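You operate a simulated robot arm through the tools that you are given. There is no shell and no other tool.

You run a simulated robot arm. Do the job below in one go: nothing can be reset, and whatever is moved stays where it is left.

Task
Press the small green die into the grey holder.
Fine: the slide plate ends pulled out. Where these are worked on the way, their far stop is far enough and under half their travel is too little: slide plate.
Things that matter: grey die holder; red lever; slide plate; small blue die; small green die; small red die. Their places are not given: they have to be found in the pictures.

Only the result counts: the job must be done as asked and must still hold three seconds after the hand-in. Knocking over, shifting, dropping, spilling or breaking anything else fails it.

Robot
A 7-joint arm with a two-finger gripper, fixed in place. Base frame: the origin is at the foot of the arm, x ahead of it, y to its left, z up; the work surface is at about z = 0.86. Lengths are in m, angles in degrees, forces in N, time in s.
With the tool pointing down near the work surface it reaches from about 0.34 to 0.72 m from the base axis. Its first joint turns from -66.0 to 66.0 degrees. Payload 2.45 kg.
Tool frame: the origin (TCP) lies between the finger pads and is the grasp point; the fingertips stand 0.026 m ahead of it; z points along the fingers, y is the line along which they close. Largest opening 0.096 m; the body of the gripper starts 0.069 m behind the TCP.
Orientation is told as [roll, pitch, yaw] about the base's x, y, z axes, in that order, counted from this pose: with the fingers straight down and closing along the base's y, the tool's x points along the base's -x, its y along +y and its z along -z.

Tools
- The arm moves only by the tool step_arm. Its argument "increments" is a list of rows, each an object of numbers (a shift or turn left out is 0, a gripper value left out holds the last): "tx", "ty", "tz": the shift along the base's x, y, z in m; "ax", "ay", "az": the turn, a rotation vector about the base's x, y, z in degrees; "hand": the finger opening in m, from 0 to 0.096. In form: [{"tx": .., "ty": .., "tz": .., "ax": .., "ay": .., "az": .., "hand": ..}, ...]. A call has 1 to 20 rows; each row shifts and turns the commanded pose from where the row before left it. A row lasts 0.2 s, in which the tool goes at most 0.05 m and 8.6 degrees; a call with a longer step from one row to the next is refused whole, and so is a gripper value outside its range. Where a pose cannot be reached the arm comes as near as it can. A force on the tool above 90 N (or 10 N above the force at the start of the call, whichever is more), or a blocked arm, ends the call early, and 0.2 s more pass. Each finger halts on what it meets, pressing with about 24 N; the grip force reading is that of the motor and also rises with nothing between the fingers. The clock runs only during rows and for 0.2 s after the last one: add rows that do not move to give the fingers time. The reply holds the time, the measured pose of the TCP, the force on the tool along the base axes, the opening and the grip force, in the units named above and with some noise, with the torque about the TCP (base axes, N m) and any sound that the robot's microphone picked up, and new pictures: "pictures" is both (left out), scene, wrist or none.
- Cameras (640 x 400 px; columns grow to the right, rows downward): "scene" is fixed at [0.1399, -0.3747, 1.4404]; the picture's right is [0.90, -0.43, 0.00], its down [-0.20, -0.42, -0.88] and it looks along [0.38, 0.80, -0.47] (base axes); focal length 324 px, centre (320, 200). "wrist" rides on the gripper at [0.082, 0.003, -0.098] in the tool frame; the picture's right is [-0.04, 1.00, 0.00], its down [-0.73, -0.03, -0.68] and it looks along [-0.68, -0.03, 0.73] (tool axes); focal length 256 px, centre (320, 200).
- pixel_to_xyz(camera, pixels): for up to 12 pixels [column, row] of the newest picture of that camera ("zoom" is the newest enlarged one), the place [x, y, z] in the base frame of the surface seen there, good to about 0.002 m, but the place of the scene camera against the robot may be out by one fixed shift of up to 0.012 m in any direction. No time passes.
- enlarge(camera, box): a new picture of the part [left, top, right, bottom] of that camera's present view, enlarged. No time passes.
- hand_in(): hands the job in; it is judged then, once.

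Leave the gripper open and the arm clear of the work at the hand-in unless told otherwise.

The tools are called after "Emit:" as name(argument=value, ...) on one line, values as JSON. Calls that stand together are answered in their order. step_arm: Moves the arm, as the interface text tells. Its arguments: {"type":"object","properties":{"increments":{"type":"array","items":{"type":"object","properties":{"tx":{"type":"number"},"ty":{"type":"number"},"tz":{"type":"number"},"ax":{"type":"number"},"ay":{"type":"number"},"az":{"type":"number"},"hand":{"type":"number"}}}},"pictures":{"type":"string","enum":["both","scene","wrist","none"]}},"required":["increments"]} The other tools are called the same way: pixel_to_xyz (camera, pixels) gives the place of the surface under pixels of a picture; enlarge (camera, box) takes an enlarged picture of a part of a camera's view; hand_in () hands the job in.

At the start:

```text
t: 0.0
eef_pos: [0.3685, 0.0431, 1.2977]
tcp_rot: [0.0, 0.0, -0.1]
ft_force: [0.0, 0.2, 0.6]
moment: [-0.01, -0.01, 0.04]
width: 0.0961
gripper_force: 0.0
```

scene: 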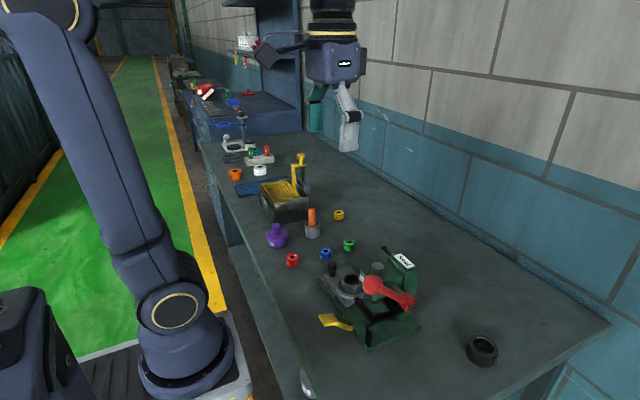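
wrist: 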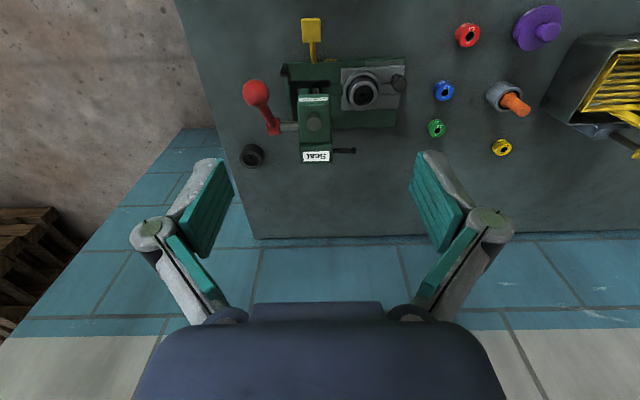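

I see the bench with a green press device (red lever around scene pixel (385,285), grey holder near (350,285)), and small dies: red (292,259), blue (326,254), green (348,245). I'll enlarge both views to look closely before moving.

Emit:
enlarge(camera="scene", box=[260, 200, 460, 360])

Emit:
enlarge(camera="wrist", box=[230, 0, 550, 180])

Emit:
pixel_to_xyz(camera="wrist", pixels=[[437, 128], [443, 91], [468, 35], [361, 93], [399, 83], [256, 92], [275, 130], [311, 30], [313, 120], [380, 75], [252, 156], [345, 150]])

Emit:
pixel_to_xyz(camera="scene", pixels=[[348, 245], [326, 254], [292, 260], [350, 283], [332, 268], [372, 285], [410, 303], [333, 321], [378, 267], [404, 262], [350, 297], [385, 250]])

```text
2.50 times, centred on (360, 280) of scene
```

zoom: 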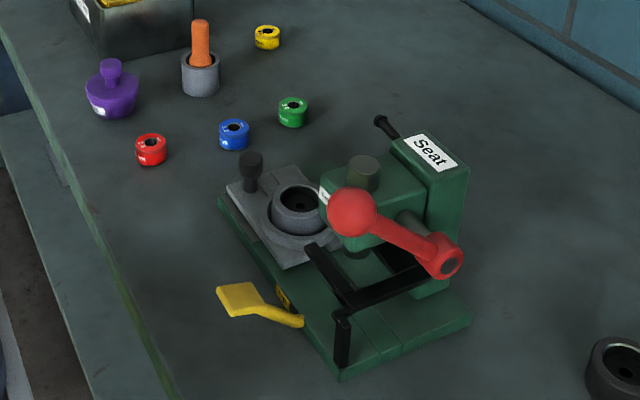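

```text
2.00 times, centred on (390, 90) of wrist
```

zoom: 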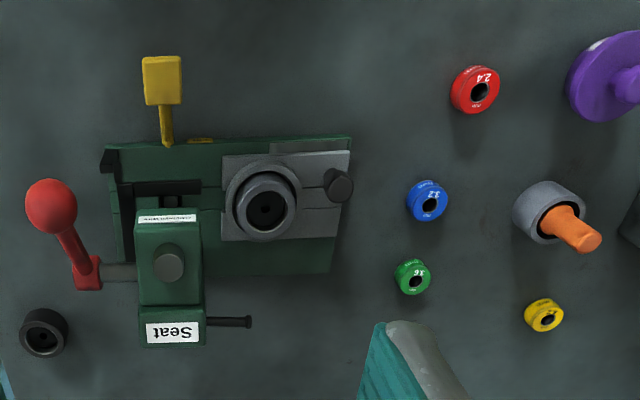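

```text
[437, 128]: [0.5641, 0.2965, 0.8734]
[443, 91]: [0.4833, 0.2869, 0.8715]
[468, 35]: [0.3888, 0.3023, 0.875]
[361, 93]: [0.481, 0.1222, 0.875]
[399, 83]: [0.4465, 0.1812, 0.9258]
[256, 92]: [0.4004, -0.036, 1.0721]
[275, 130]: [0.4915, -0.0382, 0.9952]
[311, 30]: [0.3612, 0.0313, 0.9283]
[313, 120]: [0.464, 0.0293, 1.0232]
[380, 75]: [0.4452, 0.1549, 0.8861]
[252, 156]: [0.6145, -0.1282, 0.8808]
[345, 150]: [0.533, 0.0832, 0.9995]
```

```text
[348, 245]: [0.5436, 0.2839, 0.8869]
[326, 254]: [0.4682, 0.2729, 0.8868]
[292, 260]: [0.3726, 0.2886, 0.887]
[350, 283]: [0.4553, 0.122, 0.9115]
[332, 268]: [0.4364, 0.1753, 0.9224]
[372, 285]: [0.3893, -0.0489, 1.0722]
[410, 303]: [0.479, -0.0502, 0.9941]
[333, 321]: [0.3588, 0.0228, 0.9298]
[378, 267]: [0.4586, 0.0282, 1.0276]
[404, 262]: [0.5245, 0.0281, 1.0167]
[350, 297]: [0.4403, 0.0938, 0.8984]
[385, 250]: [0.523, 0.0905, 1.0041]
```

The wrist view shows a press labelled "Seat": grey slide plate with ring/holder, black knob on the slide, a red lever, a yellow tab. I'll measure several points on the enlarged wrist picture before moving.

Emit:
pixel_to_xyz(camera="zoom", pixels=[[266, 208], [266, 178], [240, 208], [292, 208], [232, 230], [340, 184], [235, 165], [340, 165], [330, 225], [230, 230], [325, 258], [120, 170]])

Emit:
pixel_to_xyz(camera="zoom", pixels=[[168, 188], [145, 190], [168, 262], [115, 272], [88, 272], [165, 120], [162, 80], [200, 142], [410, 265], [404, 288], [245, 322], [550, 200]])

Emit:
enlarge(camera="scene", box=[310, 240, 430, 350])

```text
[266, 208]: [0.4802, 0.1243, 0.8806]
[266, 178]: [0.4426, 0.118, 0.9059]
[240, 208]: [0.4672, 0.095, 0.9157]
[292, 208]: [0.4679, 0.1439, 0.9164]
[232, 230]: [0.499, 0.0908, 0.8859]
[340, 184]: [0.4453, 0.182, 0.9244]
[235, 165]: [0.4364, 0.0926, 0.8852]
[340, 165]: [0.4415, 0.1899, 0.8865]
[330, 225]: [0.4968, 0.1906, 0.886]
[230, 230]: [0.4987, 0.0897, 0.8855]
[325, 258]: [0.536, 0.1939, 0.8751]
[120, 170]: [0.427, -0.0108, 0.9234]
```

```text
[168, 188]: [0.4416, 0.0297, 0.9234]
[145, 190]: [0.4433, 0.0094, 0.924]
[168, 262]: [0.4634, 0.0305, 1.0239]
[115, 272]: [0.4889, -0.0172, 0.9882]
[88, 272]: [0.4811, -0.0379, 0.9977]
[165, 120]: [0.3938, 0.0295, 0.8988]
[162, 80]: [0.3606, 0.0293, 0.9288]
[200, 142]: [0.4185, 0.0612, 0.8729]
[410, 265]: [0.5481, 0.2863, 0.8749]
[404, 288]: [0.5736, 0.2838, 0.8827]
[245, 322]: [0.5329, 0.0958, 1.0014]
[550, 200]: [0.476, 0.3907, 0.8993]
```

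```text
3.64 times, centred on (370, 295) of scene
```

zoom: 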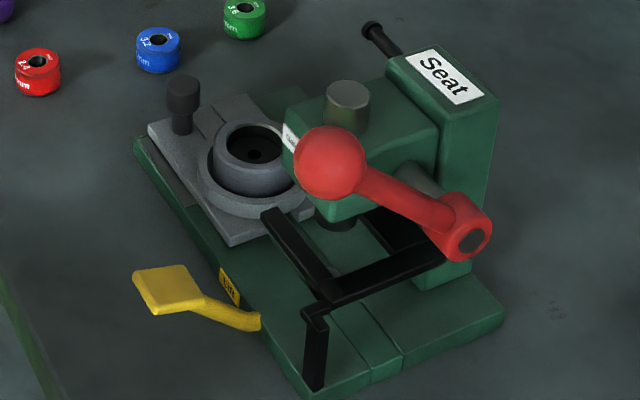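

The press: slide plate (x 0.436–0.499, y 0.09–0.19) is out toward +y with the grey holder at about (0.467, 0.12), ram axis near (0.463, 0.03), red lever pivot near (0.49, -0.03, 0.99) with its knob at (0.40, -0.036, 1.07). I'll lower the wrist camera to get a closer view of holder and dies.

Emit:
step_arm(increments=[{"ty": 0.03, "tz": -0.035}, {"ty": 0.03, "tz": -0.035}, {"ty": 0.03, "tz": -0.035}, {"ty": 0.03, "tz": -0.035}, {"ty": 0.03, "tz": -0.035}, {}], pictures="both")

```text
t: 1.4
eef_pos: [0.3658, 0.1972, 1.123]
tcp_rot: [0.0, 0.0, -0.1]
ft_force: [-0.3, 0.4, 0.0]
moment: [-0.01, -0.03, 0.01]
width: 0.096
gripper_force: 0.1
```

scene: 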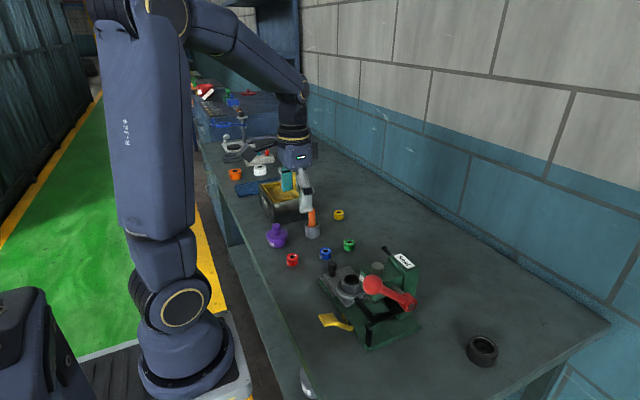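
wrist: 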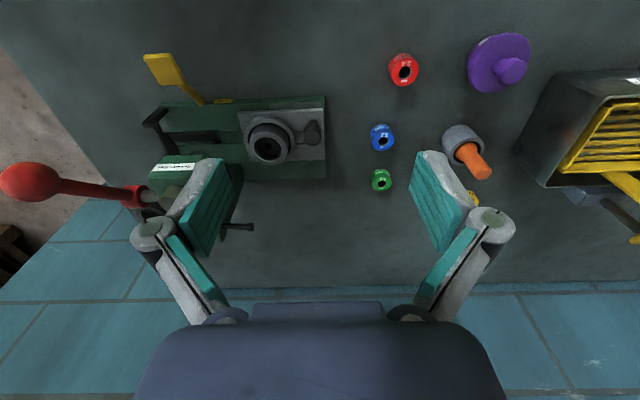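

Now closer. I'll enlarge around the holder (268,140) and around the dies (380,150).

Emit:
enlarge(camera="wrist", box=[140, 80, 340, 205])

Emit:
pixel_to_xyz(camera="wrist", pixels=[[381, 170], [381, 180], [372, 176], [390, 176], [381, 128], [381, 138], [403, 70], [268, 147], [246, 140], [290, 142], [311, 130], [240, 115]])

Emit:
enlarge(camera="wrist", box=[330, 40, 490, 200])

```text
3.20 times, centred on (240, 142) of wrist
```

zoom: 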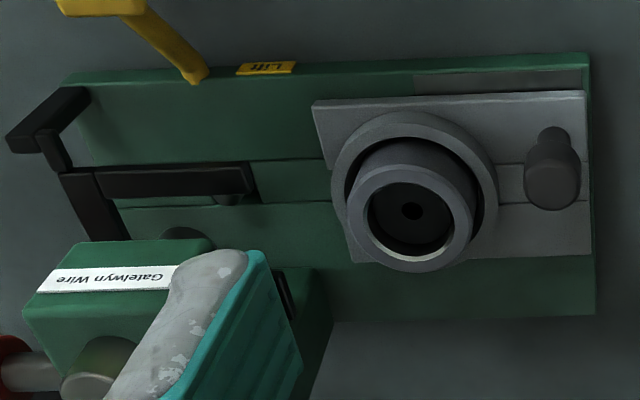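

```text
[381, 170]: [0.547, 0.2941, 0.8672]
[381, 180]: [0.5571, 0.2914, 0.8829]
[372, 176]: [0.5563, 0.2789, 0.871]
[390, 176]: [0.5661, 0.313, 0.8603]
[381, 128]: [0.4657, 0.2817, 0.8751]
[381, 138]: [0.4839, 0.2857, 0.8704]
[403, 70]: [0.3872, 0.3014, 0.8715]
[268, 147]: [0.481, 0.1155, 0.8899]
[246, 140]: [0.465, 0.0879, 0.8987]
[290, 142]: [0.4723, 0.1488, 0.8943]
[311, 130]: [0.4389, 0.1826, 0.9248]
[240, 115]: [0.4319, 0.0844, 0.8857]
```

```text
2.50 times, centred on (410, 120) of wrist
```

zoom: 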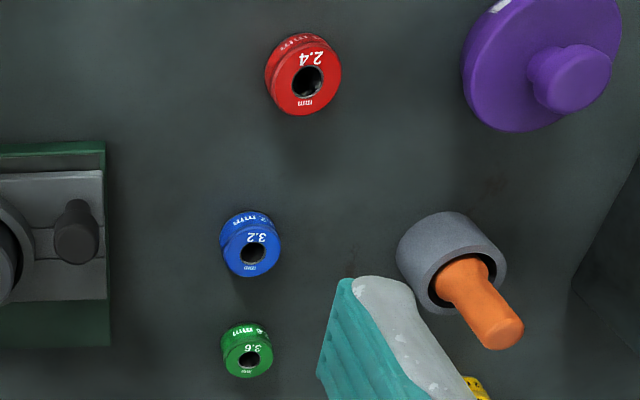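

The dies are marked red 2.4, blue 3.2, green 3.6; the grey holder sits in a ring on the slide plate. I want to see the black bracket near the ram from lower down, so I'll close the fingers (to clear the view) and lower the camera a bit at x≈0.36, y≈0.13.

Emit:
step_arm(increments=[{"ty": -0.02, "tz": -0.03, "hand": 0.0}, {"ty": -0.02, "tz": -0.03}, {"ty": -0.01, "tz": -0.03}, {"tz": -0.03}, {}, {}, {}], pictures="wrist")

```text
t: 3.0
eef_pos: [0.3695, 0.1445, 1.0042]
tcp_rot: [0.0, 0.0, 0.0]
ft_force: [0.1, -0.7, 0.2]
moment: [-0.01, -0.03, 0.02]
width: 0.0
gripper_force: 24.1
```

wrist: 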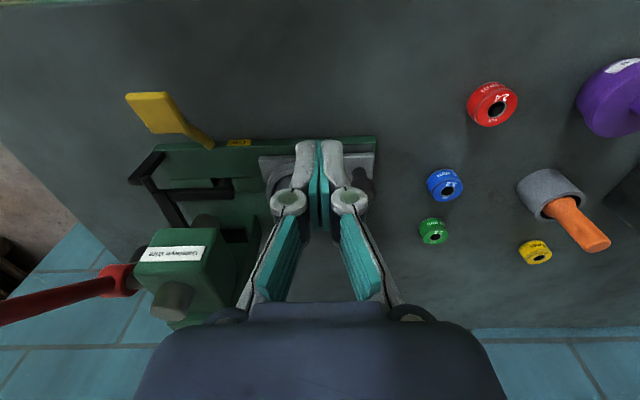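

Emit:
enlarge(camera="wrist", box=[100, 80, 300, 260])

Emit:
pixel_to_xyz(camera="wrist", pixels=[[190, 195], [230, 190], [215, 183], [148, 168], [160, 190], [175, 215], [205, 218], [235, 230], [232, 300], [150, 240], [205, 240], [172, 300]])

```text
2.22 times, centred on (200, 170) of wrist
```

zoom: 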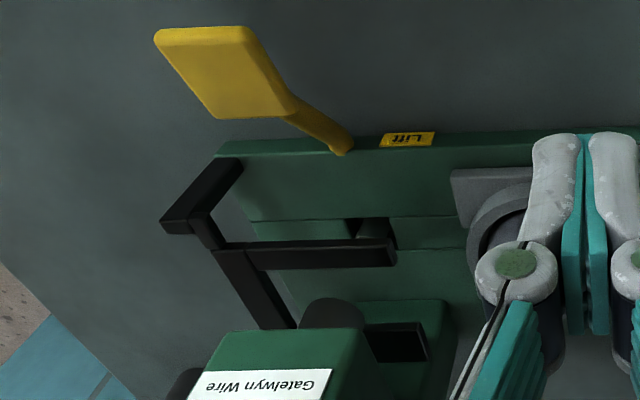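

```text
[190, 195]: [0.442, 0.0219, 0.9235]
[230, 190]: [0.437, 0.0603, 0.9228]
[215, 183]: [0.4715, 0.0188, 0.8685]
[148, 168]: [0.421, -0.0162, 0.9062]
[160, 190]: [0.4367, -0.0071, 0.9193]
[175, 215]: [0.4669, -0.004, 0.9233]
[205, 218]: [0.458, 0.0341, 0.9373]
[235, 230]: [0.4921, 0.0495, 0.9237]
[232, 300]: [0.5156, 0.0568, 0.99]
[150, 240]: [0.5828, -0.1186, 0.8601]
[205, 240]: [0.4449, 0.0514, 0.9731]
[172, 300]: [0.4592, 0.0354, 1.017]
```

The black part is a fork (prongs at x≈0.442 and 0.492, top z≈0.9235) around the ram (bottom ~0.937): the holder (top 0.916) passes under it, the die goes between prongs. Now measure the green die closely at (433,231).

Emit:
enlarge(camera="wrist", box=[403, 206, 463, 256])

```text
8.00 times, centred on (433, 231) of wrist
```

zoom: 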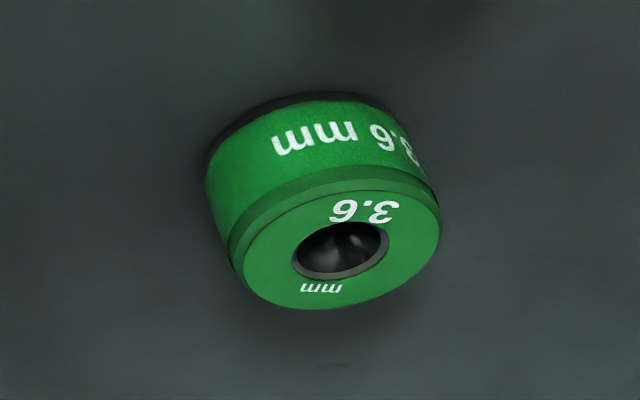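

Emit:
pixel_to_xyz(camera="zoom", pixels=[[246, 265], [432, 225], [330, 196], [330, 302], [300, 220], [385, 205], [400, 265], [260, 290], [340, 100], [215, 170], [320, 250], [300, 60]])

```text
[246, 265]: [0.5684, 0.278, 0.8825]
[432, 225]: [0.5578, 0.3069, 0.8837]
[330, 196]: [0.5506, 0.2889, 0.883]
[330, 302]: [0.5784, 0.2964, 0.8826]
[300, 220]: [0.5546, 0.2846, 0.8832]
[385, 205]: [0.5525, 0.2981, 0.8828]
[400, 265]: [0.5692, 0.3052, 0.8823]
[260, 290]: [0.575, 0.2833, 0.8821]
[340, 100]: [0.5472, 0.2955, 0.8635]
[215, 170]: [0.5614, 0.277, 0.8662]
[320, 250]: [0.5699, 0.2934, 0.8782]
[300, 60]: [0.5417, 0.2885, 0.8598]
```

Green die: top z≈0.883, height 0.023, diameter ≈0.031, centre ≈ (0.564, 0.2925). Now check the neighbours: blue die, orange pin cup, yellow die, in the current wrist view.

Emit:
pixel_to_xyz(camera="wrist", pixels=[[445, 186], [550, 190], [578, 220], [600, 243], [536, 252], [550, 210], [497, 105], [525, 195]])

Emit:
enlarge(camera="wrist", box=[390, 130, 640, 290])

```text
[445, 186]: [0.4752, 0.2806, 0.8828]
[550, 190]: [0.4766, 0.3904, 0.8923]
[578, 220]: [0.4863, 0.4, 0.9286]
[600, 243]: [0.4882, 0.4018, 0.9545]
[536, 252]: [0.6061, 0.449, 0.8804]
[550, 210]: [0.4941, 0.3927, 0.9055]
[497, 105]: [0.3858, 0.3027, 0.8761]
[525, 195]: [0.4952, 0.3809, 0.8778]
```

```text
2.50 times, centred on (515, 210) of wrist
```

zoom: 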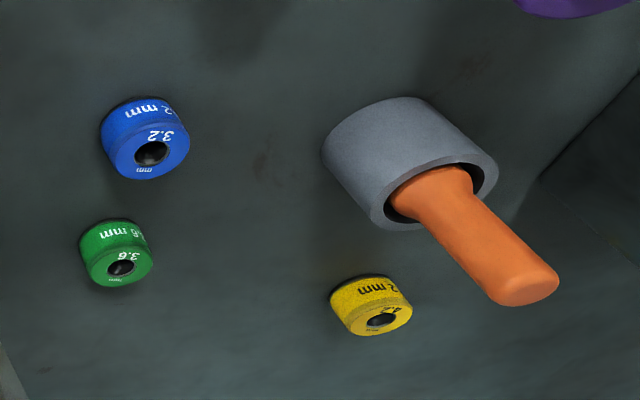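

All neighbours are clear of the fingers closing along y at the green die. Moving above it at z≈1.0, opening to 0.06.

Emit:
step_arm(increments=[{"tx": 0.0324, "ty": 0.0247, "hand": 0.06}, {"tx": 0.0324, "ty": 0.0247}, {"tx": 0.0324, "ty": 0.0247}, {"tx": 0.0324, "ty": 0.0247}, {"tx": 0.0324, "ty": 0.0247}, {"tx": 0.0324, "ty": 0.0247}, {}, {}], pictures="both")

```text
t: 4.8
eef_pos: [0.5603, 0.2926, 1.0001]
tcp_rot: [0.0, 0.0, 0.1]
ft_force: [-0.2, -0.3, -1.2]
moment: [0.02, 0.01, 0.0]
width: 0.0601
gripper_force: 0.1
```

scene: 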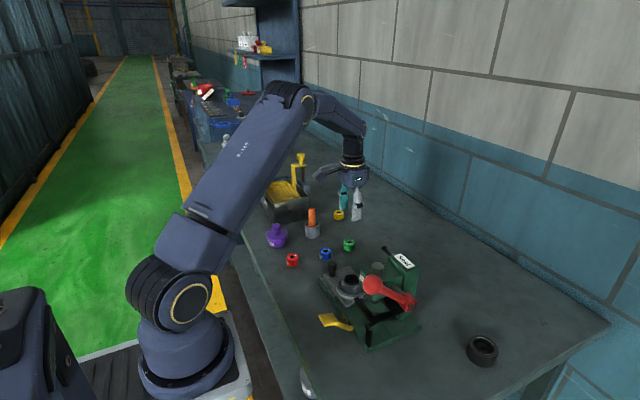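
wrist: 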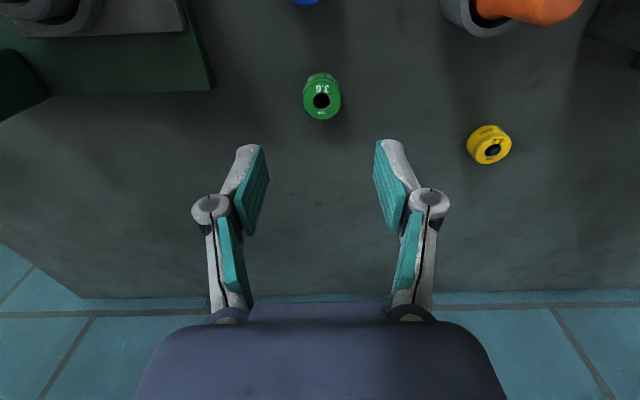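

The die is at (321,97) in the wrist picture. Let me re-measure its centre from this closer view.

Emit:
enlarge(camera="wrist", box=[291, 67, 355, 127])

```text
6.67 times, centred on (323, 97) of wrist
```

zoom: 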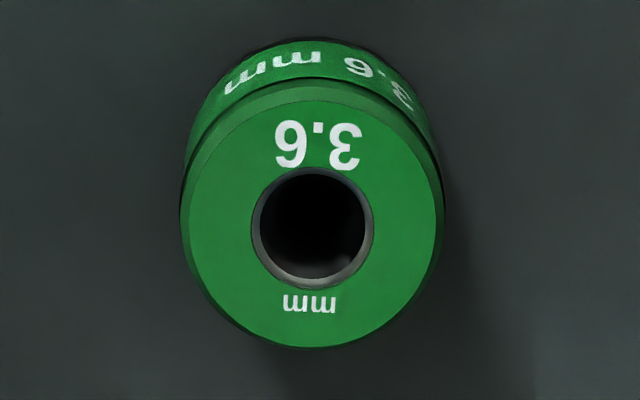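

Emit:
pixel_to_xyz(camera="zoom", pixels=[[195, 215], [430, 215], [312, 112], [312, 338], [315, 150], [270, 200], [365, 200], [320, 55], [250, 230], [380, 230], [100, 200], [184, 200]])

```text
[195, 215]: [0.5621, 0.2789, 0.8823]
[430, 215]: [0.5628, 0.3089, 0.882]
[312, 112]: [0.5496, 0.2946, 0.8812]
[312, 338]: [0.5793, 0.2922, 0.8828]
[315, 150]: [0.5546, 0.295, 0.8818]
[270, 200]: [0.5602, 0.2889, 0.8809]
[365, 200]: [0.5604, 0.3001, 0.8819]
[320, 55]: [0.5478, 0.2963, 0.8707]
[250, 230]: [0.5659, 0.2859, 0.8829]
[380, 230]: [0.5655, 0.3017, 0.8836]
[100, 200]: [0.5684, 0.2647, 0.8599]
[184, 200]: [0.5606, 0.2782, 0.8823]
```

Die centre ≈ (0.5643, 0.2935), top z 0.882. I'll take an idle reading to gauge the pose noise.

Emit:
step_arm(increments=[{}], pictures="none")

Emit:
step_arm(increments=[{}], pictures="none")

```text
t: 5.2
eef_pos: [0.5594, 0.2917, 1.0023]
tcp_rot: [0.0, 0.1, -0.1]
ft_force: [0.6, -0.2, 1.0]
moment: [0.03, 0.0, 0.02]
width: 0.0598
gripper_force: 0.1
```

```text
t: 5.6
eef_pos: [0.5591, 0.2925, 1.0025]
tcp_rot: [0.0, 0.0, 0.0]
ft_force: [-0.2, -0.7, -0.4]
moment: [-0.02, 0.04, 0.04]
width: 0.0598
gripper_force: 0.1
```

Readings: steady near (0.5595, 0.2922, 1.0016), so I correct x by +0.0047 and y by +0.0012, then lower to z≈0.897 (fingertips ≈0.871, gripping the upper half of the die) with fingers open at 0.06.

Emit:
step_arm(increments=[{"tx": 0.0047, "ty": 0.0012, "tz": -0.03}, {"tz": -0.03}, {"tz": -0.025}, {"tz": -0.01}, {"tz": -0.005}, {}, {}], pictures="wrist")

```text
t: 7.2
eef_pos: [0.5674, 0.2939, 0.9024]
tcp_rot: [0.1, 0.1, 0.0]
ft_force: [0.4, 0.3, -0.4]
moment: [-0.01, -0.04, 0.03]
width: 0.0598
gripper_force: 0.0
```

wrist: 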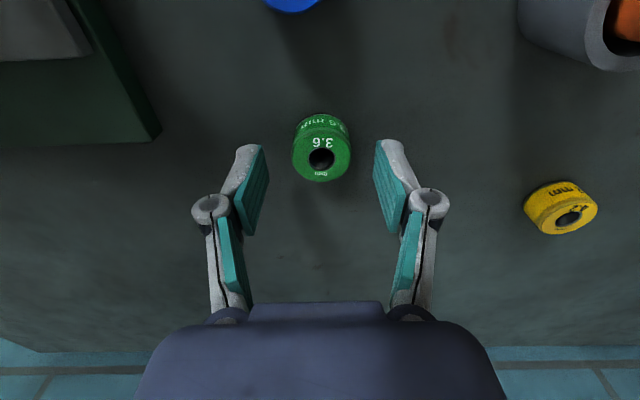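

Emit:
pixel_to_xyz(camera="wrist", pixels=[[297, 152], [347, 152], [321, 134], [321, 178], [250, 150], [388, 145], [250, 160], [390, 155]])

Emit:
step_arm(increments=[{}], pictures="none")

```text
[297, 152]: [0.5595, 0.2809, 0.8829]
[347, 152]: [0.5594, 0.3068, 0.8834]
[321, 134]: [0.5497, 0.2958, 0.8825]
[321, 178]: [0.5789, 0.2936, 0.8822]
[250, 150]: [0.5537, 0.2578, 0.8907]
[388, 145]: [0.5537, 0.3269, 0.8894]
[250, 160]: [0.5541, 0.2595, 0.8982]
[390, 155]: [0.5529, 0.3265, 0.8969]
```

```text
t: 7.6
eef_pos: [0.5668, 0.2927, 0.9031]
tcp_rot: [0.1, 0.0, 0.0]
ft_force: [-0.3, -0.1, -0.1]
moment: [-0.02, 0.03, -0.01]
width: 0.0599
gripper_force: 0.0
```

TCP now ≈ (0.567, 0.293, 0.903); die centre (0.5643, 0.2938). Small correction and lower 6 mm, then close the fingers on the die.

Emit:
step_arm(increments=[{"tx": -0.0025, "ty": 0.001, "tz": -0.006}, {}, {"hand": 0.0}, {}, {}, {}, {}], pictures="wrist")

```text
t: 9.2
eef_pos: [0.5652, 0.2931, 0.8978]
tcp_rot: [0.0, 0.0, 0.0]
ft_force: [0.3, 1.1, -1.3]
moment: [0.02, -0.05, 0.01]
width: 0.033
gripper_force: 24.2
```

wrist: 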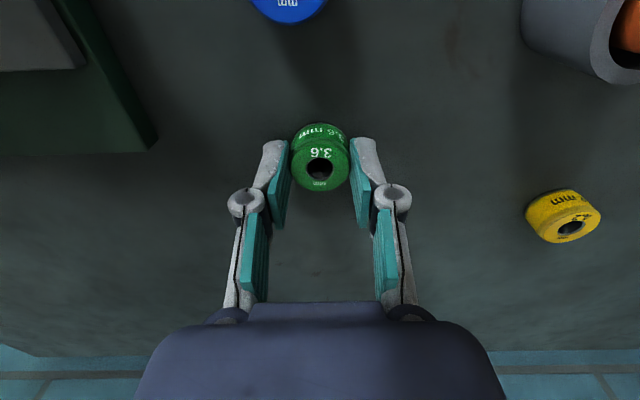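

Gripped: opening 0.033. Lift straight up gently, then move to about (0.42, 0.23, 1.0), from where the camera can see the holder to the left.

Emit:
step_arm(increments=[{"tz": 0.01}, {"tz": 0.02}, {"tz": 0.035}, {"tz": 0.035}, {"tx": -0.035, "ty": -0.015}, {"tx": -0.037, "ty": -0.016}, {"tx": -0.037, "ty": -0.016}, {"tx": -0.036, "ty": -0.016}, {}, {}], pictures="both")

```text
t: 11.4
eef_pos: [0.4187, 0.2314, 0.9978]
tcp_rot: [0.0, 0.0, 0.1]
ft_force: [-1.1, 0.1, -2.0]
moment: [0.02, -0.05, -0.01]
width: 0.0329
gripper_force: 23.5
```

scene: 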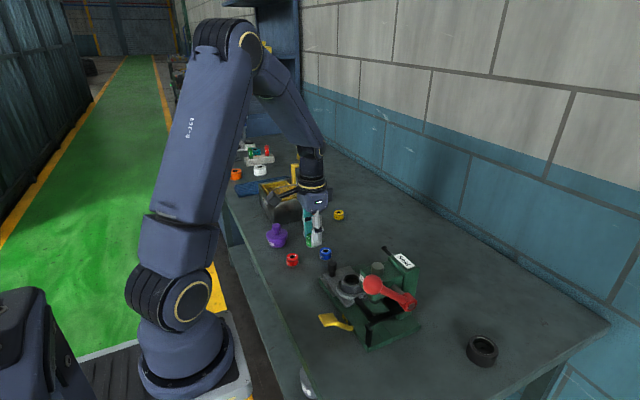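
wrist: 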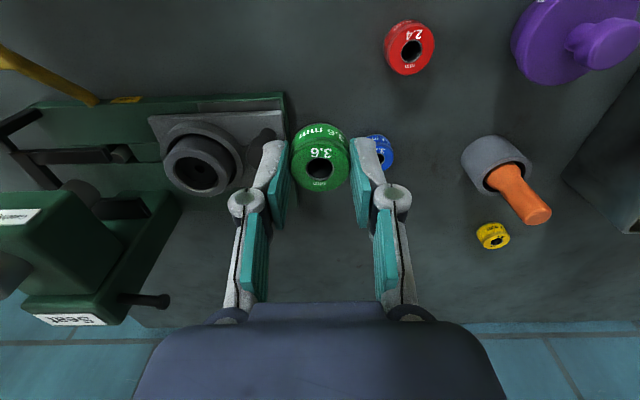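

The die is held. Holder visible at (200,165). Enlarge it to measure rim and bore.

Emit:
enlarge(camera="wrist", box=[145, 110, 265, 210])

```text
4.00 times, centred on (205, 160) of wrist
```

zoom: 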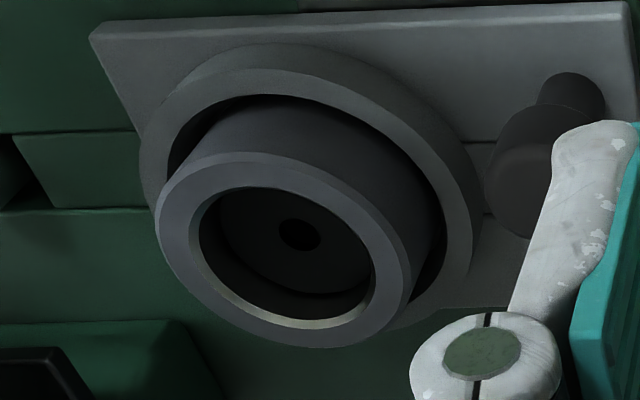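

Emit:
pixel_to_xyz(camera="zoom", pixels=[[180, 225], [390, 285], [265, 170], [305, 335], [235, 172], [350, 210], [200, 290], [375, 325], [260, 230], [300, 100], [460, 230], [150, 160]])

Emit:
pixel_to_xyz(camera="zoom", pixels=[[164, 215], [407, 285], [262, 156], [300, 345], [196, 220], [378, 285], [262, 184], [308, 331], [225, 240], [340, 270], [240, 270], [580, 85]])

```text
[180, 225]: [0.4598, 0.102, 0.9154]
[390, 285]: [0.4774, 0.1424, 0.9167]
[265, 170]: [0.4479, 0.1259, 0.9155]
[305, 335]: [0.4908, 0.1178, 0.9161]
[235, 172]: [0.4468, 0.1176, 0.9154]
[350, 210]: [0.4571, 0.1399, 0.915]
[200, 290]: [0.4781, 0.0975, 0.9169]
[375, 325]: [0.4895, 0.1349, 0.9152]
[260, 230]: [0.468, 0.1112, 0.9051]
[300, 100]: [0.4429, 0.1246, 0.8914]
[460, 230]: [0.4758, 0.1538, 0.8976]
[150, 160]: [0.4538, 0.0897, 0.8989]
```

```text
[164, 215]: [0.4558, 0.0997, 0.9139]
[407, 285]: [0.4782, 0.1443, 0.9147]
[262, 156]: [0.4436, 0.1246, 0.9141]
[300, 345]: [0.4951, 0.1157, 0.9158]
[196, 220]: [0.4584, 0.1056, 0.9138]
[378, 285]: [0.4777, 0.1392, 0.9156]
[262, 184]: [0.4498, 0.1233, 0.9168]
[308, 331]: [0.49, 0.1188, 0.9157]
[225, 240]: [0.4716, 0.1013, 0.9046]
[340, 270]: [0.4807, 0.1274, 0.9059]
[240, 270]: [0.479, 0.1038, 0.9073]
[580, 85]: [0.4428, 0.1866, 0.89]
```

Holder rim: top z≈0.9155, centre ≈ (0.4695, 0.1215), outer radius ≈0.0255, bore radius ≈0.0175. Now measure the die in the hand at (320,165) for its offset from the TCP.

Emit:
enlarge(camera="wrist", box=[280, 110, 360, 200])

```text
4.44 times, centred on (320, 155) of wrist
```

zoom: 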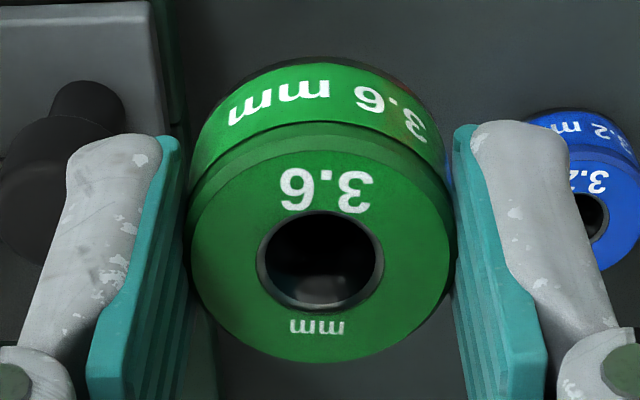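

Emit:
pixel_to_xyz(camera="zoom", pixels=[[200, 255], [440, 255], [320, 160], [320, 352], [250, 200], [400, 200], [250, 320], [395, 320], [120, 150], [515, 150], [330, 75], [320, 140]])

Emit:
step_arm(increments=[{}], pictures="none")

```text
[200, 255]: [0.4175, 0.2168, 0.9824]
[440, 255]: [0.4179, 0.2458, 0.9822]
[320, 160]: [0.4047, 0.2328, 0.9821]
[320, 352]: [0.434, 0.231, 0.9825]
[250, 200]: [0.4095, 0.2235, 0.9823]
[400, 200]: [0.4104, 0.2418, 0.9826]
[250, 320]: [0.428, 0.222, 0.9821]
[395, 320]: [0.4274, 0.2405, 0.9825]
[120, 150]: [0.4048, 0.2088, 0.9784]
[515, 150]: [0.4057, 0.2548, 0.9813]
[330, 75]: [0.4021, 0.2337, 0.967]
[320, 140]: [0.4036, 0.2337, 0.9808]
```

```text
t: 11.8
eef_pos: [0.4188, 0.2313, 0.9961]
tcp_rot: [0.0, 0.0, -0.1]
ft_force: [0.6, -0.7, -2.5]
moment: [-0.02, 0.01, 0.01]
width: 0.0331
gripper_force: 23.8
```

Die centre in hand is ≈ TCP + (0.0005, 0), its bottom 37.5 mm below TCP. Move over the holder centre (TCP target (0.469, 0.1215)), staying at z≈0.997 and then down to ≈0.967.

Emit:
step_arm(increments=[{"tx": 0.0167, "ty": -0.0366}, {"tx": 0.0167, "ty": -0.0366}, {"tx": 0.0168, "ty": -0.0366}, {"tz": -0.015}, {"tz": -0.015}, {}, {}], pictures="both")

```text
t: 13.4
eef_pos: [0.4682, 0.1225, 0.9658]
tcp_rot: [-0.1, -0.1, 0.1]
ft_force: [0.8, -0.3, -0.9]
moment: [0.0, -0.01, -0.05]
width: 0.0328
gripper_force: 24.1
```

scene: 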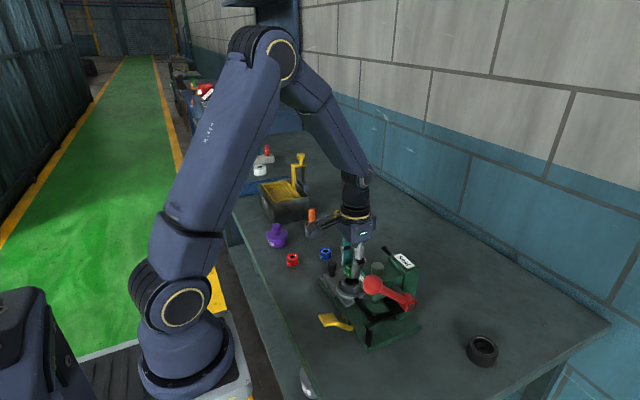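
wrist: 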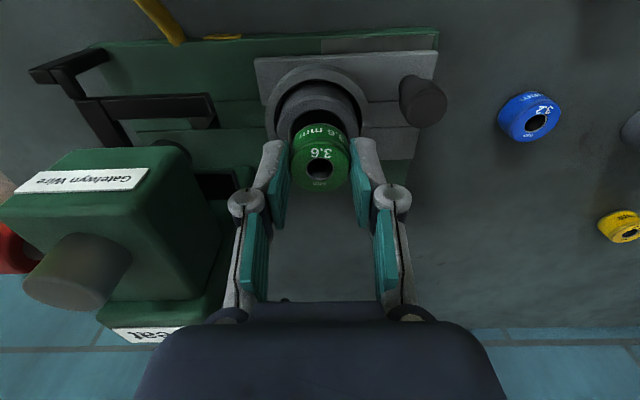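

Die is above the holder. Enlarge both views to check alignment.

Emit:
enlarge(camera="wrist", box=[250, 60, 390, 200])

Emit:
enlarge(camera="scene", box=[310, 230, 410, 320])

```text
2.86 times, centred on (320, 130) of wrist
```

zoom: 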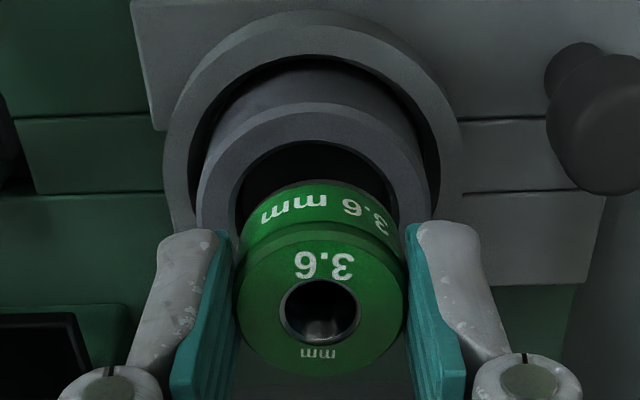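

```text
4.44 times, centred on (360, 275) of scene
```

zoom: 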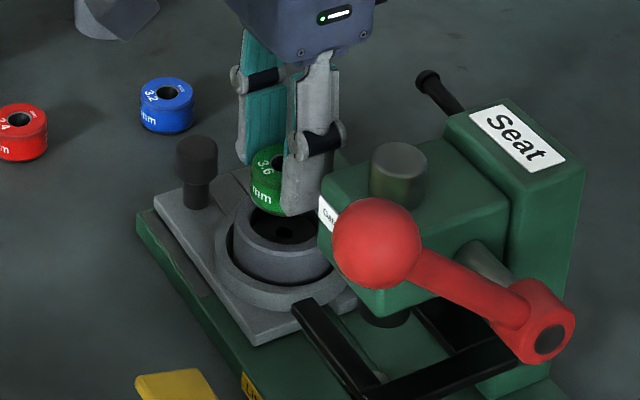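

Emit:
enlarge(camera="wrist", box=[260, 60, 380, 150])

```text
4.44 times, centred on (320, 105) of wrist
```

zoom: 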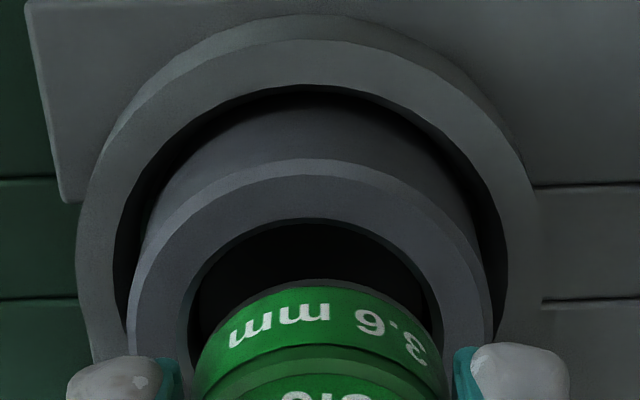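

Emit:
pixel_to_xyz(camera="zoom", pixels=[[160, 300], [463, 300], [310, 205], [240, 215], [380, 215], [185, 255], [435, 255], [150, 330], [478, 330], [310, 178], [200, 215], [420, 215]])

Emit:
pixel_to_xyz(camera="zoom", pixels=[[215, 200], [405, 200], [270, 180], [350, 180], [172, 270], [448, 270], [95, 300], [525, 300], [310, 60], [250, 330], [390, 330], [320, 360]])

Emit:
step_arm(increments=[{}], pictures="none")

```text
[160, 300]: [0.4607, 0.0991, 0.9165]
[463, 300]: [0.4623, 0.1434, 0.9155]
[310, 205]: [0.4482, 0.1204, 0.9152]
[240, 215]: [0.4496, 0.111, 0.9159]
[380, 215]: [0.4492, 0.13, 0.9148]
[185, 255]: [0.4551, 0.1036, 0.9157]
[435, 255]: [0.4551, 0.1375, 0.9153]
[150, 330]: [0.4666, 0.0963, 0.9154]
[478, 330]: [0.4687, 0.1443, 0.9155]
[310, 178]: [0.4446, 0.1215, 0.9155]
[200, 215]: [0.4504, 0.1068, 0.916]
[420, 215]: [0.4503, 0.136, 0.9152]
```

```text
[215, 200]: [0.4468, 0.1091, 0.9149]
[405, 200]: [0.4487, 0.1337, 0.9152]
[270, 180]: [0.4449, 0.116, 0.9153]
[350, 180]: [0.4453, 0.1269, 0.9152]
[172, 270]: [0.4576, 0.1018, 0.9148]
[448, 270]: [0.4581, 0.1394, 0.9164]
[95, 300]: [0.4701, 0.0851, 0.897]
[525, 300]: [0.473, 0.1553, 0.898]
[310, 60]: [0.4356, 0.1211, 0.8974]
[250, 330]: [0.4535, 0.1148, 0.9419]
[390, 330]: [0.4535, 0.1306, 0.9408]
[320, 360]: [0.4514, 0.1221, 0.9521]
```

```text
t: 13.8
eef_pos: [0.4667, 0.1215, 0.9672]
tcp_rot: [0.1, 0.0, 0.0]
ft_force: [0.3, 0.6, -0.8]
moment: [-0.03, 0.01, 0.01]
width: 0.0329
gripper_force: 23.8
```

Fitting: holder centre ≈ (0.4695, 0.1207); die/TCP at ≈ (0.4675, 0.122). I shift +0.0015 in x and −0.0013 in y and lower to TCP z≈0.944 (fingertips just above the rim, die ~9 mm in the bore).

Emit:
step_arm(increments=[{"tx": 0.0015, "ty": -0.0013}, {"tz": -0.006}, {"tz": -0.006}, {"tz": -0.005}, {"tz": -0.003}, {}, {}], pictures="both")

```text
t: 15.4
eef_pos: [0.4699, 0.1183, 0.9466]
tcp_rot: [0.1, 0.0, 0.0]
ft_force: [-0.4, 0.9, -1.8]
moment: [0.05, 0.0, -0.01]
width: 0.0329
gripper_force: 24.4
```

scene: 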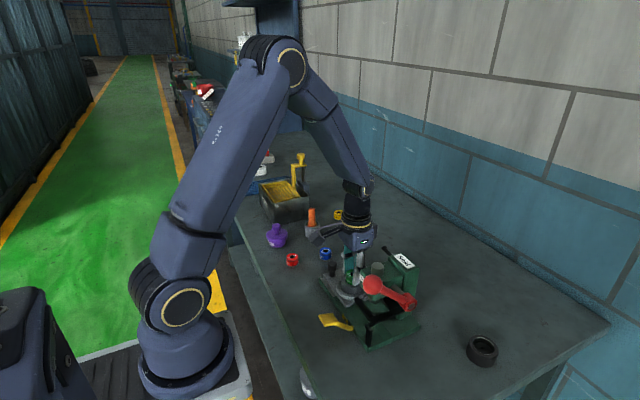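
wrist: 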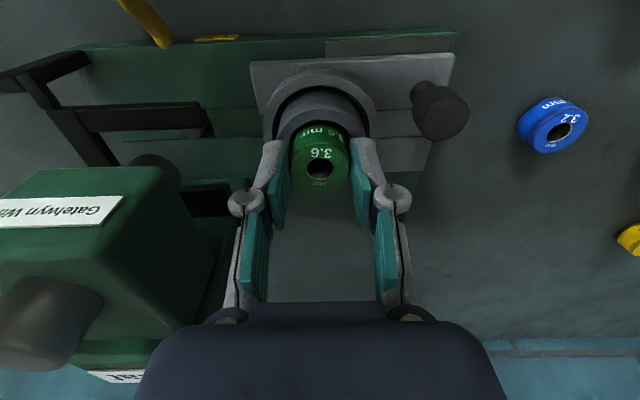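

TCP reads y=0.1183, a bit off. Check with an enlarged view and another reading.

Emit:
enlarge(camera="wrist", box=[260, 75, 380, 165])

Emit:
step_arm(increments=[{}], pictures="none")

```text
4.44 times, centred on (320, 120) of wrist
```

zoom: 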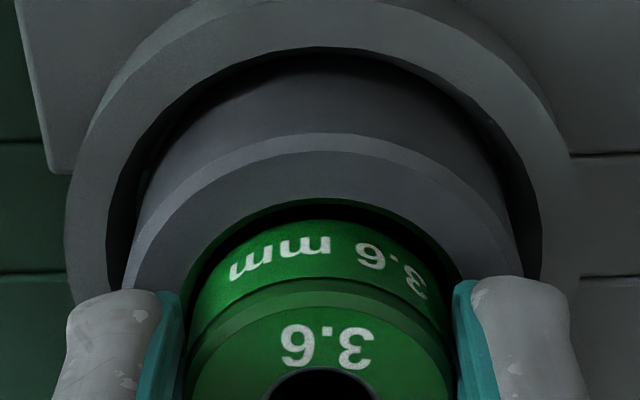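

```text
t: 15.8
eef_pos: [0.4708, 0.119, 0.9476]
tcp_rot: [0.0, 0.1, 0.0]
ft_force: [-0.4, -0.5, -1.6]
moment: [0.05, 0.05, 0.0]
width: 0.0328
gripper_force: 24.0
```

The die has entered the bore by ~6 mm with no contact force and looks centred. Small correction (x −0.001, y +0.001), lower 3 mm more.

Emit:
step_arm(increments=[{"tx": -0.001, "ty": 0.001, "tz": -0.002}, {"tz": -0.0015}, {}, {}], pictures="wrist")

```text
t: 16.8
eef_pos: [0.4701, 0.12, 0.9436]
tcp_rot: [0.0, 0.1, 0.0]
ft_force: [0.5, -0.1, -1.4]
moment: [0.02, -0.01, 0.03]
width: 0.0331
gripper_force: 23.9
```

wrist: 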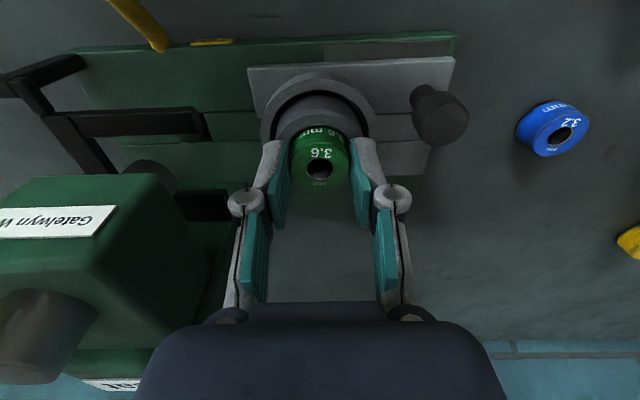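

TCP 0.9436, no contact, die ~9–10 mm in. Release by opening to 0.052.

Emit:
step_arm(increments=[{"hand": 0.036}, {"hand": 0.042}, {"hand": 0.052}, {}, {}], pictures="wrist")

Emit:
enlarge(camera="wrist", box=[260, 75, 380, 195])

```text
t: 18.0
eef_pos: [0.4701, 0.1207, 0.9428]
tcp_rot: [0.0, 0.0, -0.1]
ft_force: [1.0, -0.2, 0.4]
moment: [-0.02, -0.03, -0.05]
width: 0.052
gripper_force: 0.0
```

wrist: 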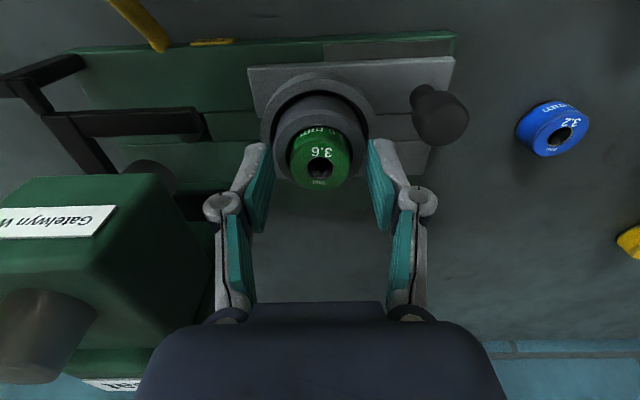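

```text
3.33 times, centred on (320, 135) of wrist
```

zoom: 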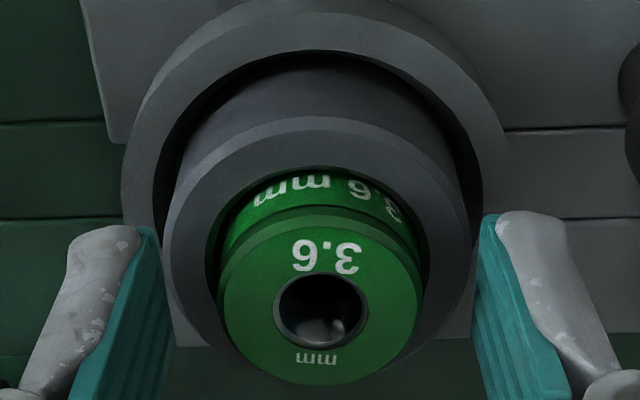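

The die dropped a little and now rests in the bore, still proud. Measure its top height.

Emit:
pixel_to_xyz(camera="zoom", pixels=[[235, 290], [405, 290], [320, 228], [320, 375], [260, 330], [380, 330], [320, 150], [185, 260], [455, 260], [245, 250], [395, 250], [320, 355]])

```text
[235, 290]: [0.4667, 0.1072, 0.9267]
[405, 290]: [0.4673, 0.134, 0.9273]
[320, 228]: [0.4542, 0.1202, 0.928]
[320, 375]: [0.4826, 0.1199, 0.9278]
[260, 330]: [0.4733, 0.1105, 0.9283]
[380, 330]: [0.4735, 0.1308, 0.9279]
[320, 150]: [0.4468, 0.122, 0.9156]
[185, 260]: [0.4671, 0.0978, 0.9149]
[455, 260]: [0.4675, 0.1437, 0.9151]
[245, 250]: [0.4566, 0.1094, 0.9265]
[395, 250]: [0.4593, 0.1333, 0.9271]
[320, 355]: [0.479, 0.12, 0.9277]
```

Die top is at 0.9275 (about 11 mm in, 12 mm proud), centred at (0.468, 0.120) — as expected for a press fit; it can pass between the fork prongs and under the ram. Now raise the hand straight up, move to +y, and turn the tool −90° so the fingers close along x for gripping the slide's black knob.

Emit:
step_arm(increments=[{"tz": 0.02}, {"tz": 0.04}, {"tz": 0.04}, {"ty": 0.04}, {"ty": 0.04}, {"ty": 0.03}, {"az": -8.2}, {"az": -8.2}, {"az": -8.2}, {"az": -8.2}, {"az": -8.2}, {"az": -8.2}, {"az": -8.2}, {"az": -8.2}, {"az": -8.2}, {"az": -8.2}, {"az": -8.0}, {}], pictures="both")

```text
t: 21.8
eef_pos: [0.4673, 0.2294, 1.0442]
tcp_rot: [0.0, 0.0, -90.1]
ft_force: [0.1, 0.0, 0.1]
moment: [-0.01, -0.02, 0.02]
width: 0.0518
gripper_force: 0.0
```

scene: 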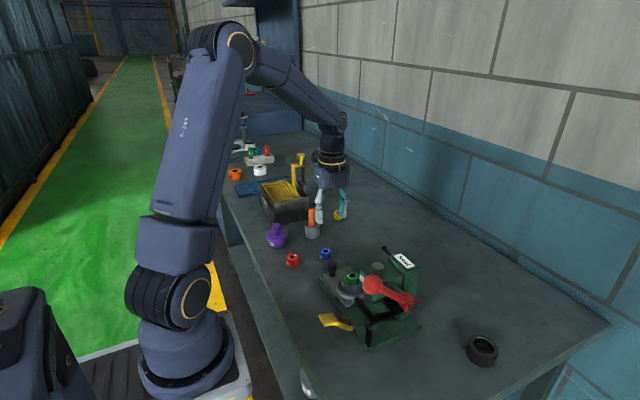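
wrist: 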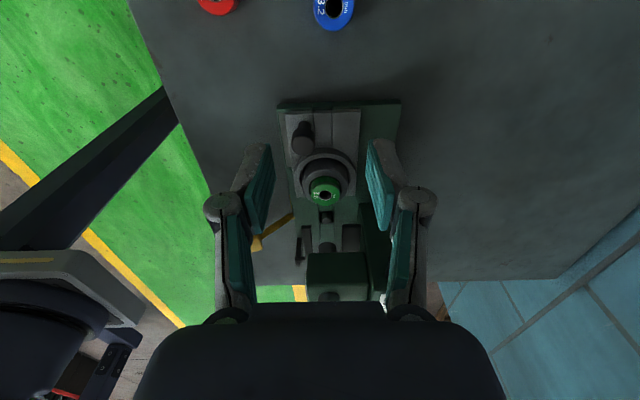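

Good view from the +y side. Enlarge the machine: knob at (303,130), die at (323,190).

Emit:
enlarge(camera="wrist", box=[260, 90, 420, 310])

Emit:
enlarge(camera="scene", box=[310, 240, 430, 340])

Emit:
enlarge(camera="wrist", box=[280, 100, 360, 160])

```text
1.82 times, centred on (340, 200) of wrist
```

zoom: 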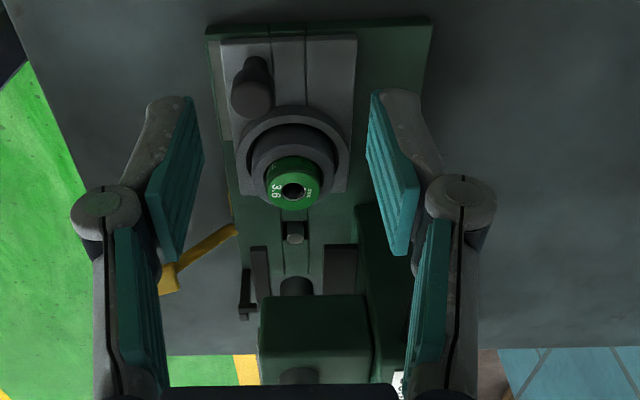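

```text
4.00 times, centred on (370, 290) of scene
```

zoom: 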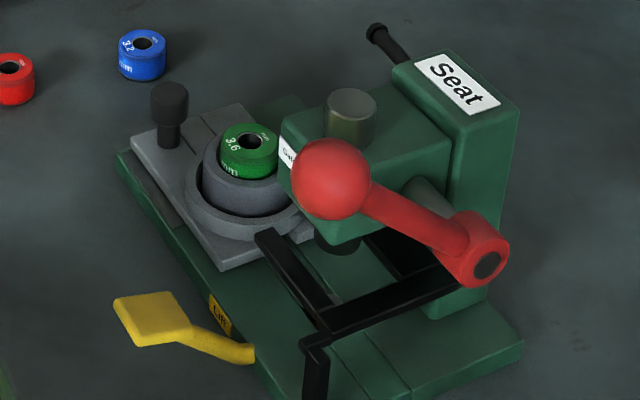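

```text
6.67 times, centred on (320, 130) of wrist
```

zoom: 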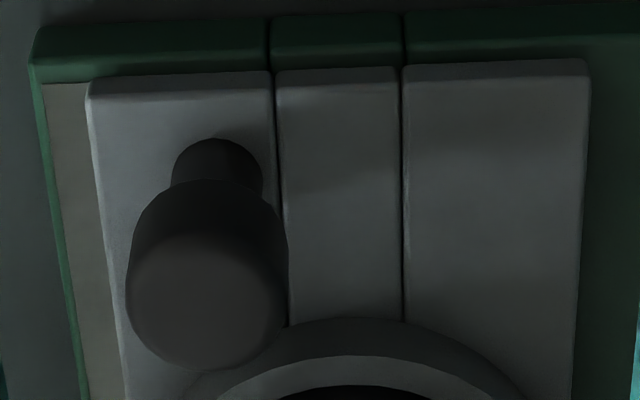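

Emit:
pixel_to_xyz(camera="zoom", pixels=[[205, 300], [135, 300], [280, 300], [205, 245], [205, 360], [218, 160], [180, 170], [258, 170], [150, 80], [335, 75], [500, 70], [60, 100]])

Emit:
pixel_to_xyz(camera="wrist", pixels=[[326, 217], [326, 228], [302, 230], [351, 230], [326, 247], [300, 262], [335, 258], [335, 290], [357, 235], [303, 225], [347, 205], [326, 210]])

```text
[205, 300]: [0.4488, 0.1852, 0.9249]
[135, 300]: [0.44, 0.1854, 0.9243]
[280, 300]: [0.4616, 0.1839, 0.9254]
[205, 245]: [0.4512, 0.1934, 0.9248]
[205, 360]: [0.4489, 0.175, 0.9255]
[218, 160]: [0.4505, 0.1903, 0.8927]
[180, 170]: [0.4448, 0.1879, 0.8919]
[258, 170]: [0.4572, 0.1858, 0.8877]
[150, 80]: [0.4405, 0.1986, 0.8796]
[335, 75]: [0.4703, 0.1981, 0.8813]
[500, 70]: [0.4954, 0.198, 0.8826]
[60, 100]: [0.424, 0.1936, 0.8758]
```

```text
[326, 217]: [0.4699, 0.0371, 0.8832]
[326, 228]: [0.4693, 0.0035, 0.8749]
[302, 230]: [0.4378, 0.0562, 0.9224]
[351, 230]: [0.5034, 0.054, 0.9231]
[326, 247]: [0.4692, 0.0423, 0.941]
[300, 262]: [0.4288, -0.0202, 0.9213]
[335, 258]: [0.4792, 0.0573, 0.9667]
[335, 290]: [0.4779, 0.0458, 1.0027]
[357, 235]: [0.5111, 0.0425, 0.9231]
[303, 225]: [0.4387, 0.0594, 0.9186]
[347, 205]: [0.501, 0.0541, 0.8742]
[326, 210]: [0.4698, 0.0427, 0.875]
```

Knob: top z≈0.925, radius ≈0.0105, centre around (0.449–0.4505, 0.184). Move above it at TCP z≈0.965 and re-measure.

Emit:
step_arm(increments=[{"tx": -0.009, "ty": -0.023, "tz": -0.02}, {"tx": -0.009, "ty": -0.023, "tz": -0.02}, {"tz": -0.02}, {"tz": -0.018}, {}, {}], pictures="both")

Emit:
enlarge(camera="wrist", box=[240, 80, 400, 220])

```text
t: 23.2
eef_pos: [0.4522, 0.1832, 0.9672]
tcp_rot: [0.0, 0.0, -90.0]
ft_force: [0.6, 0.0, -0.8]
moment: [0.01, 0.01, -0.02]
width: 0.0518
gripper_force: 0.0
```

scene: 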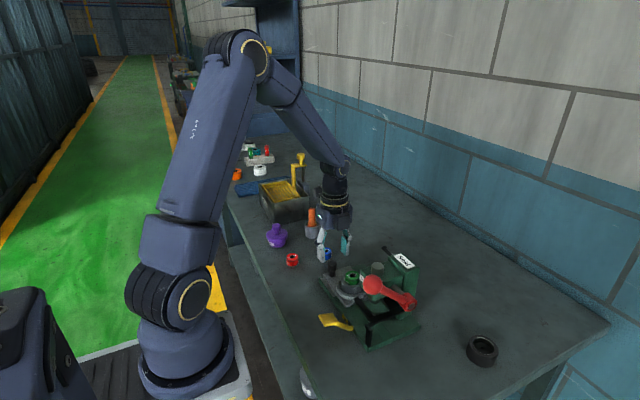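
wrist: 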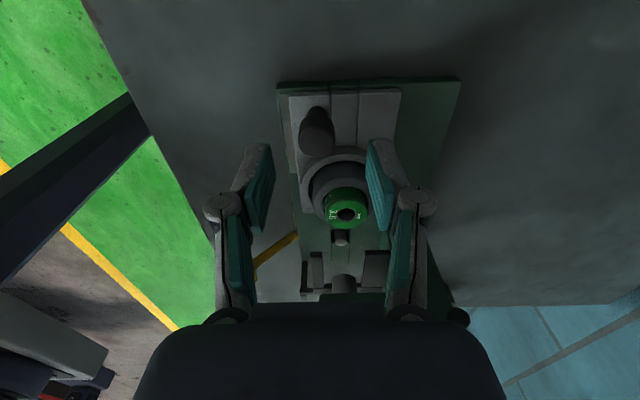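

```text
2.86 times, centred on (320, 150) of wrist
```

zoom: 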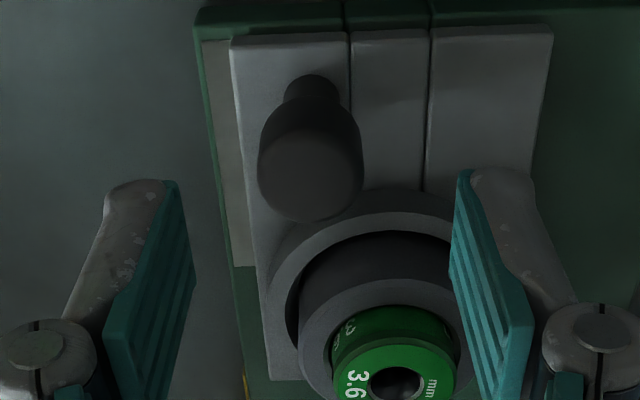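

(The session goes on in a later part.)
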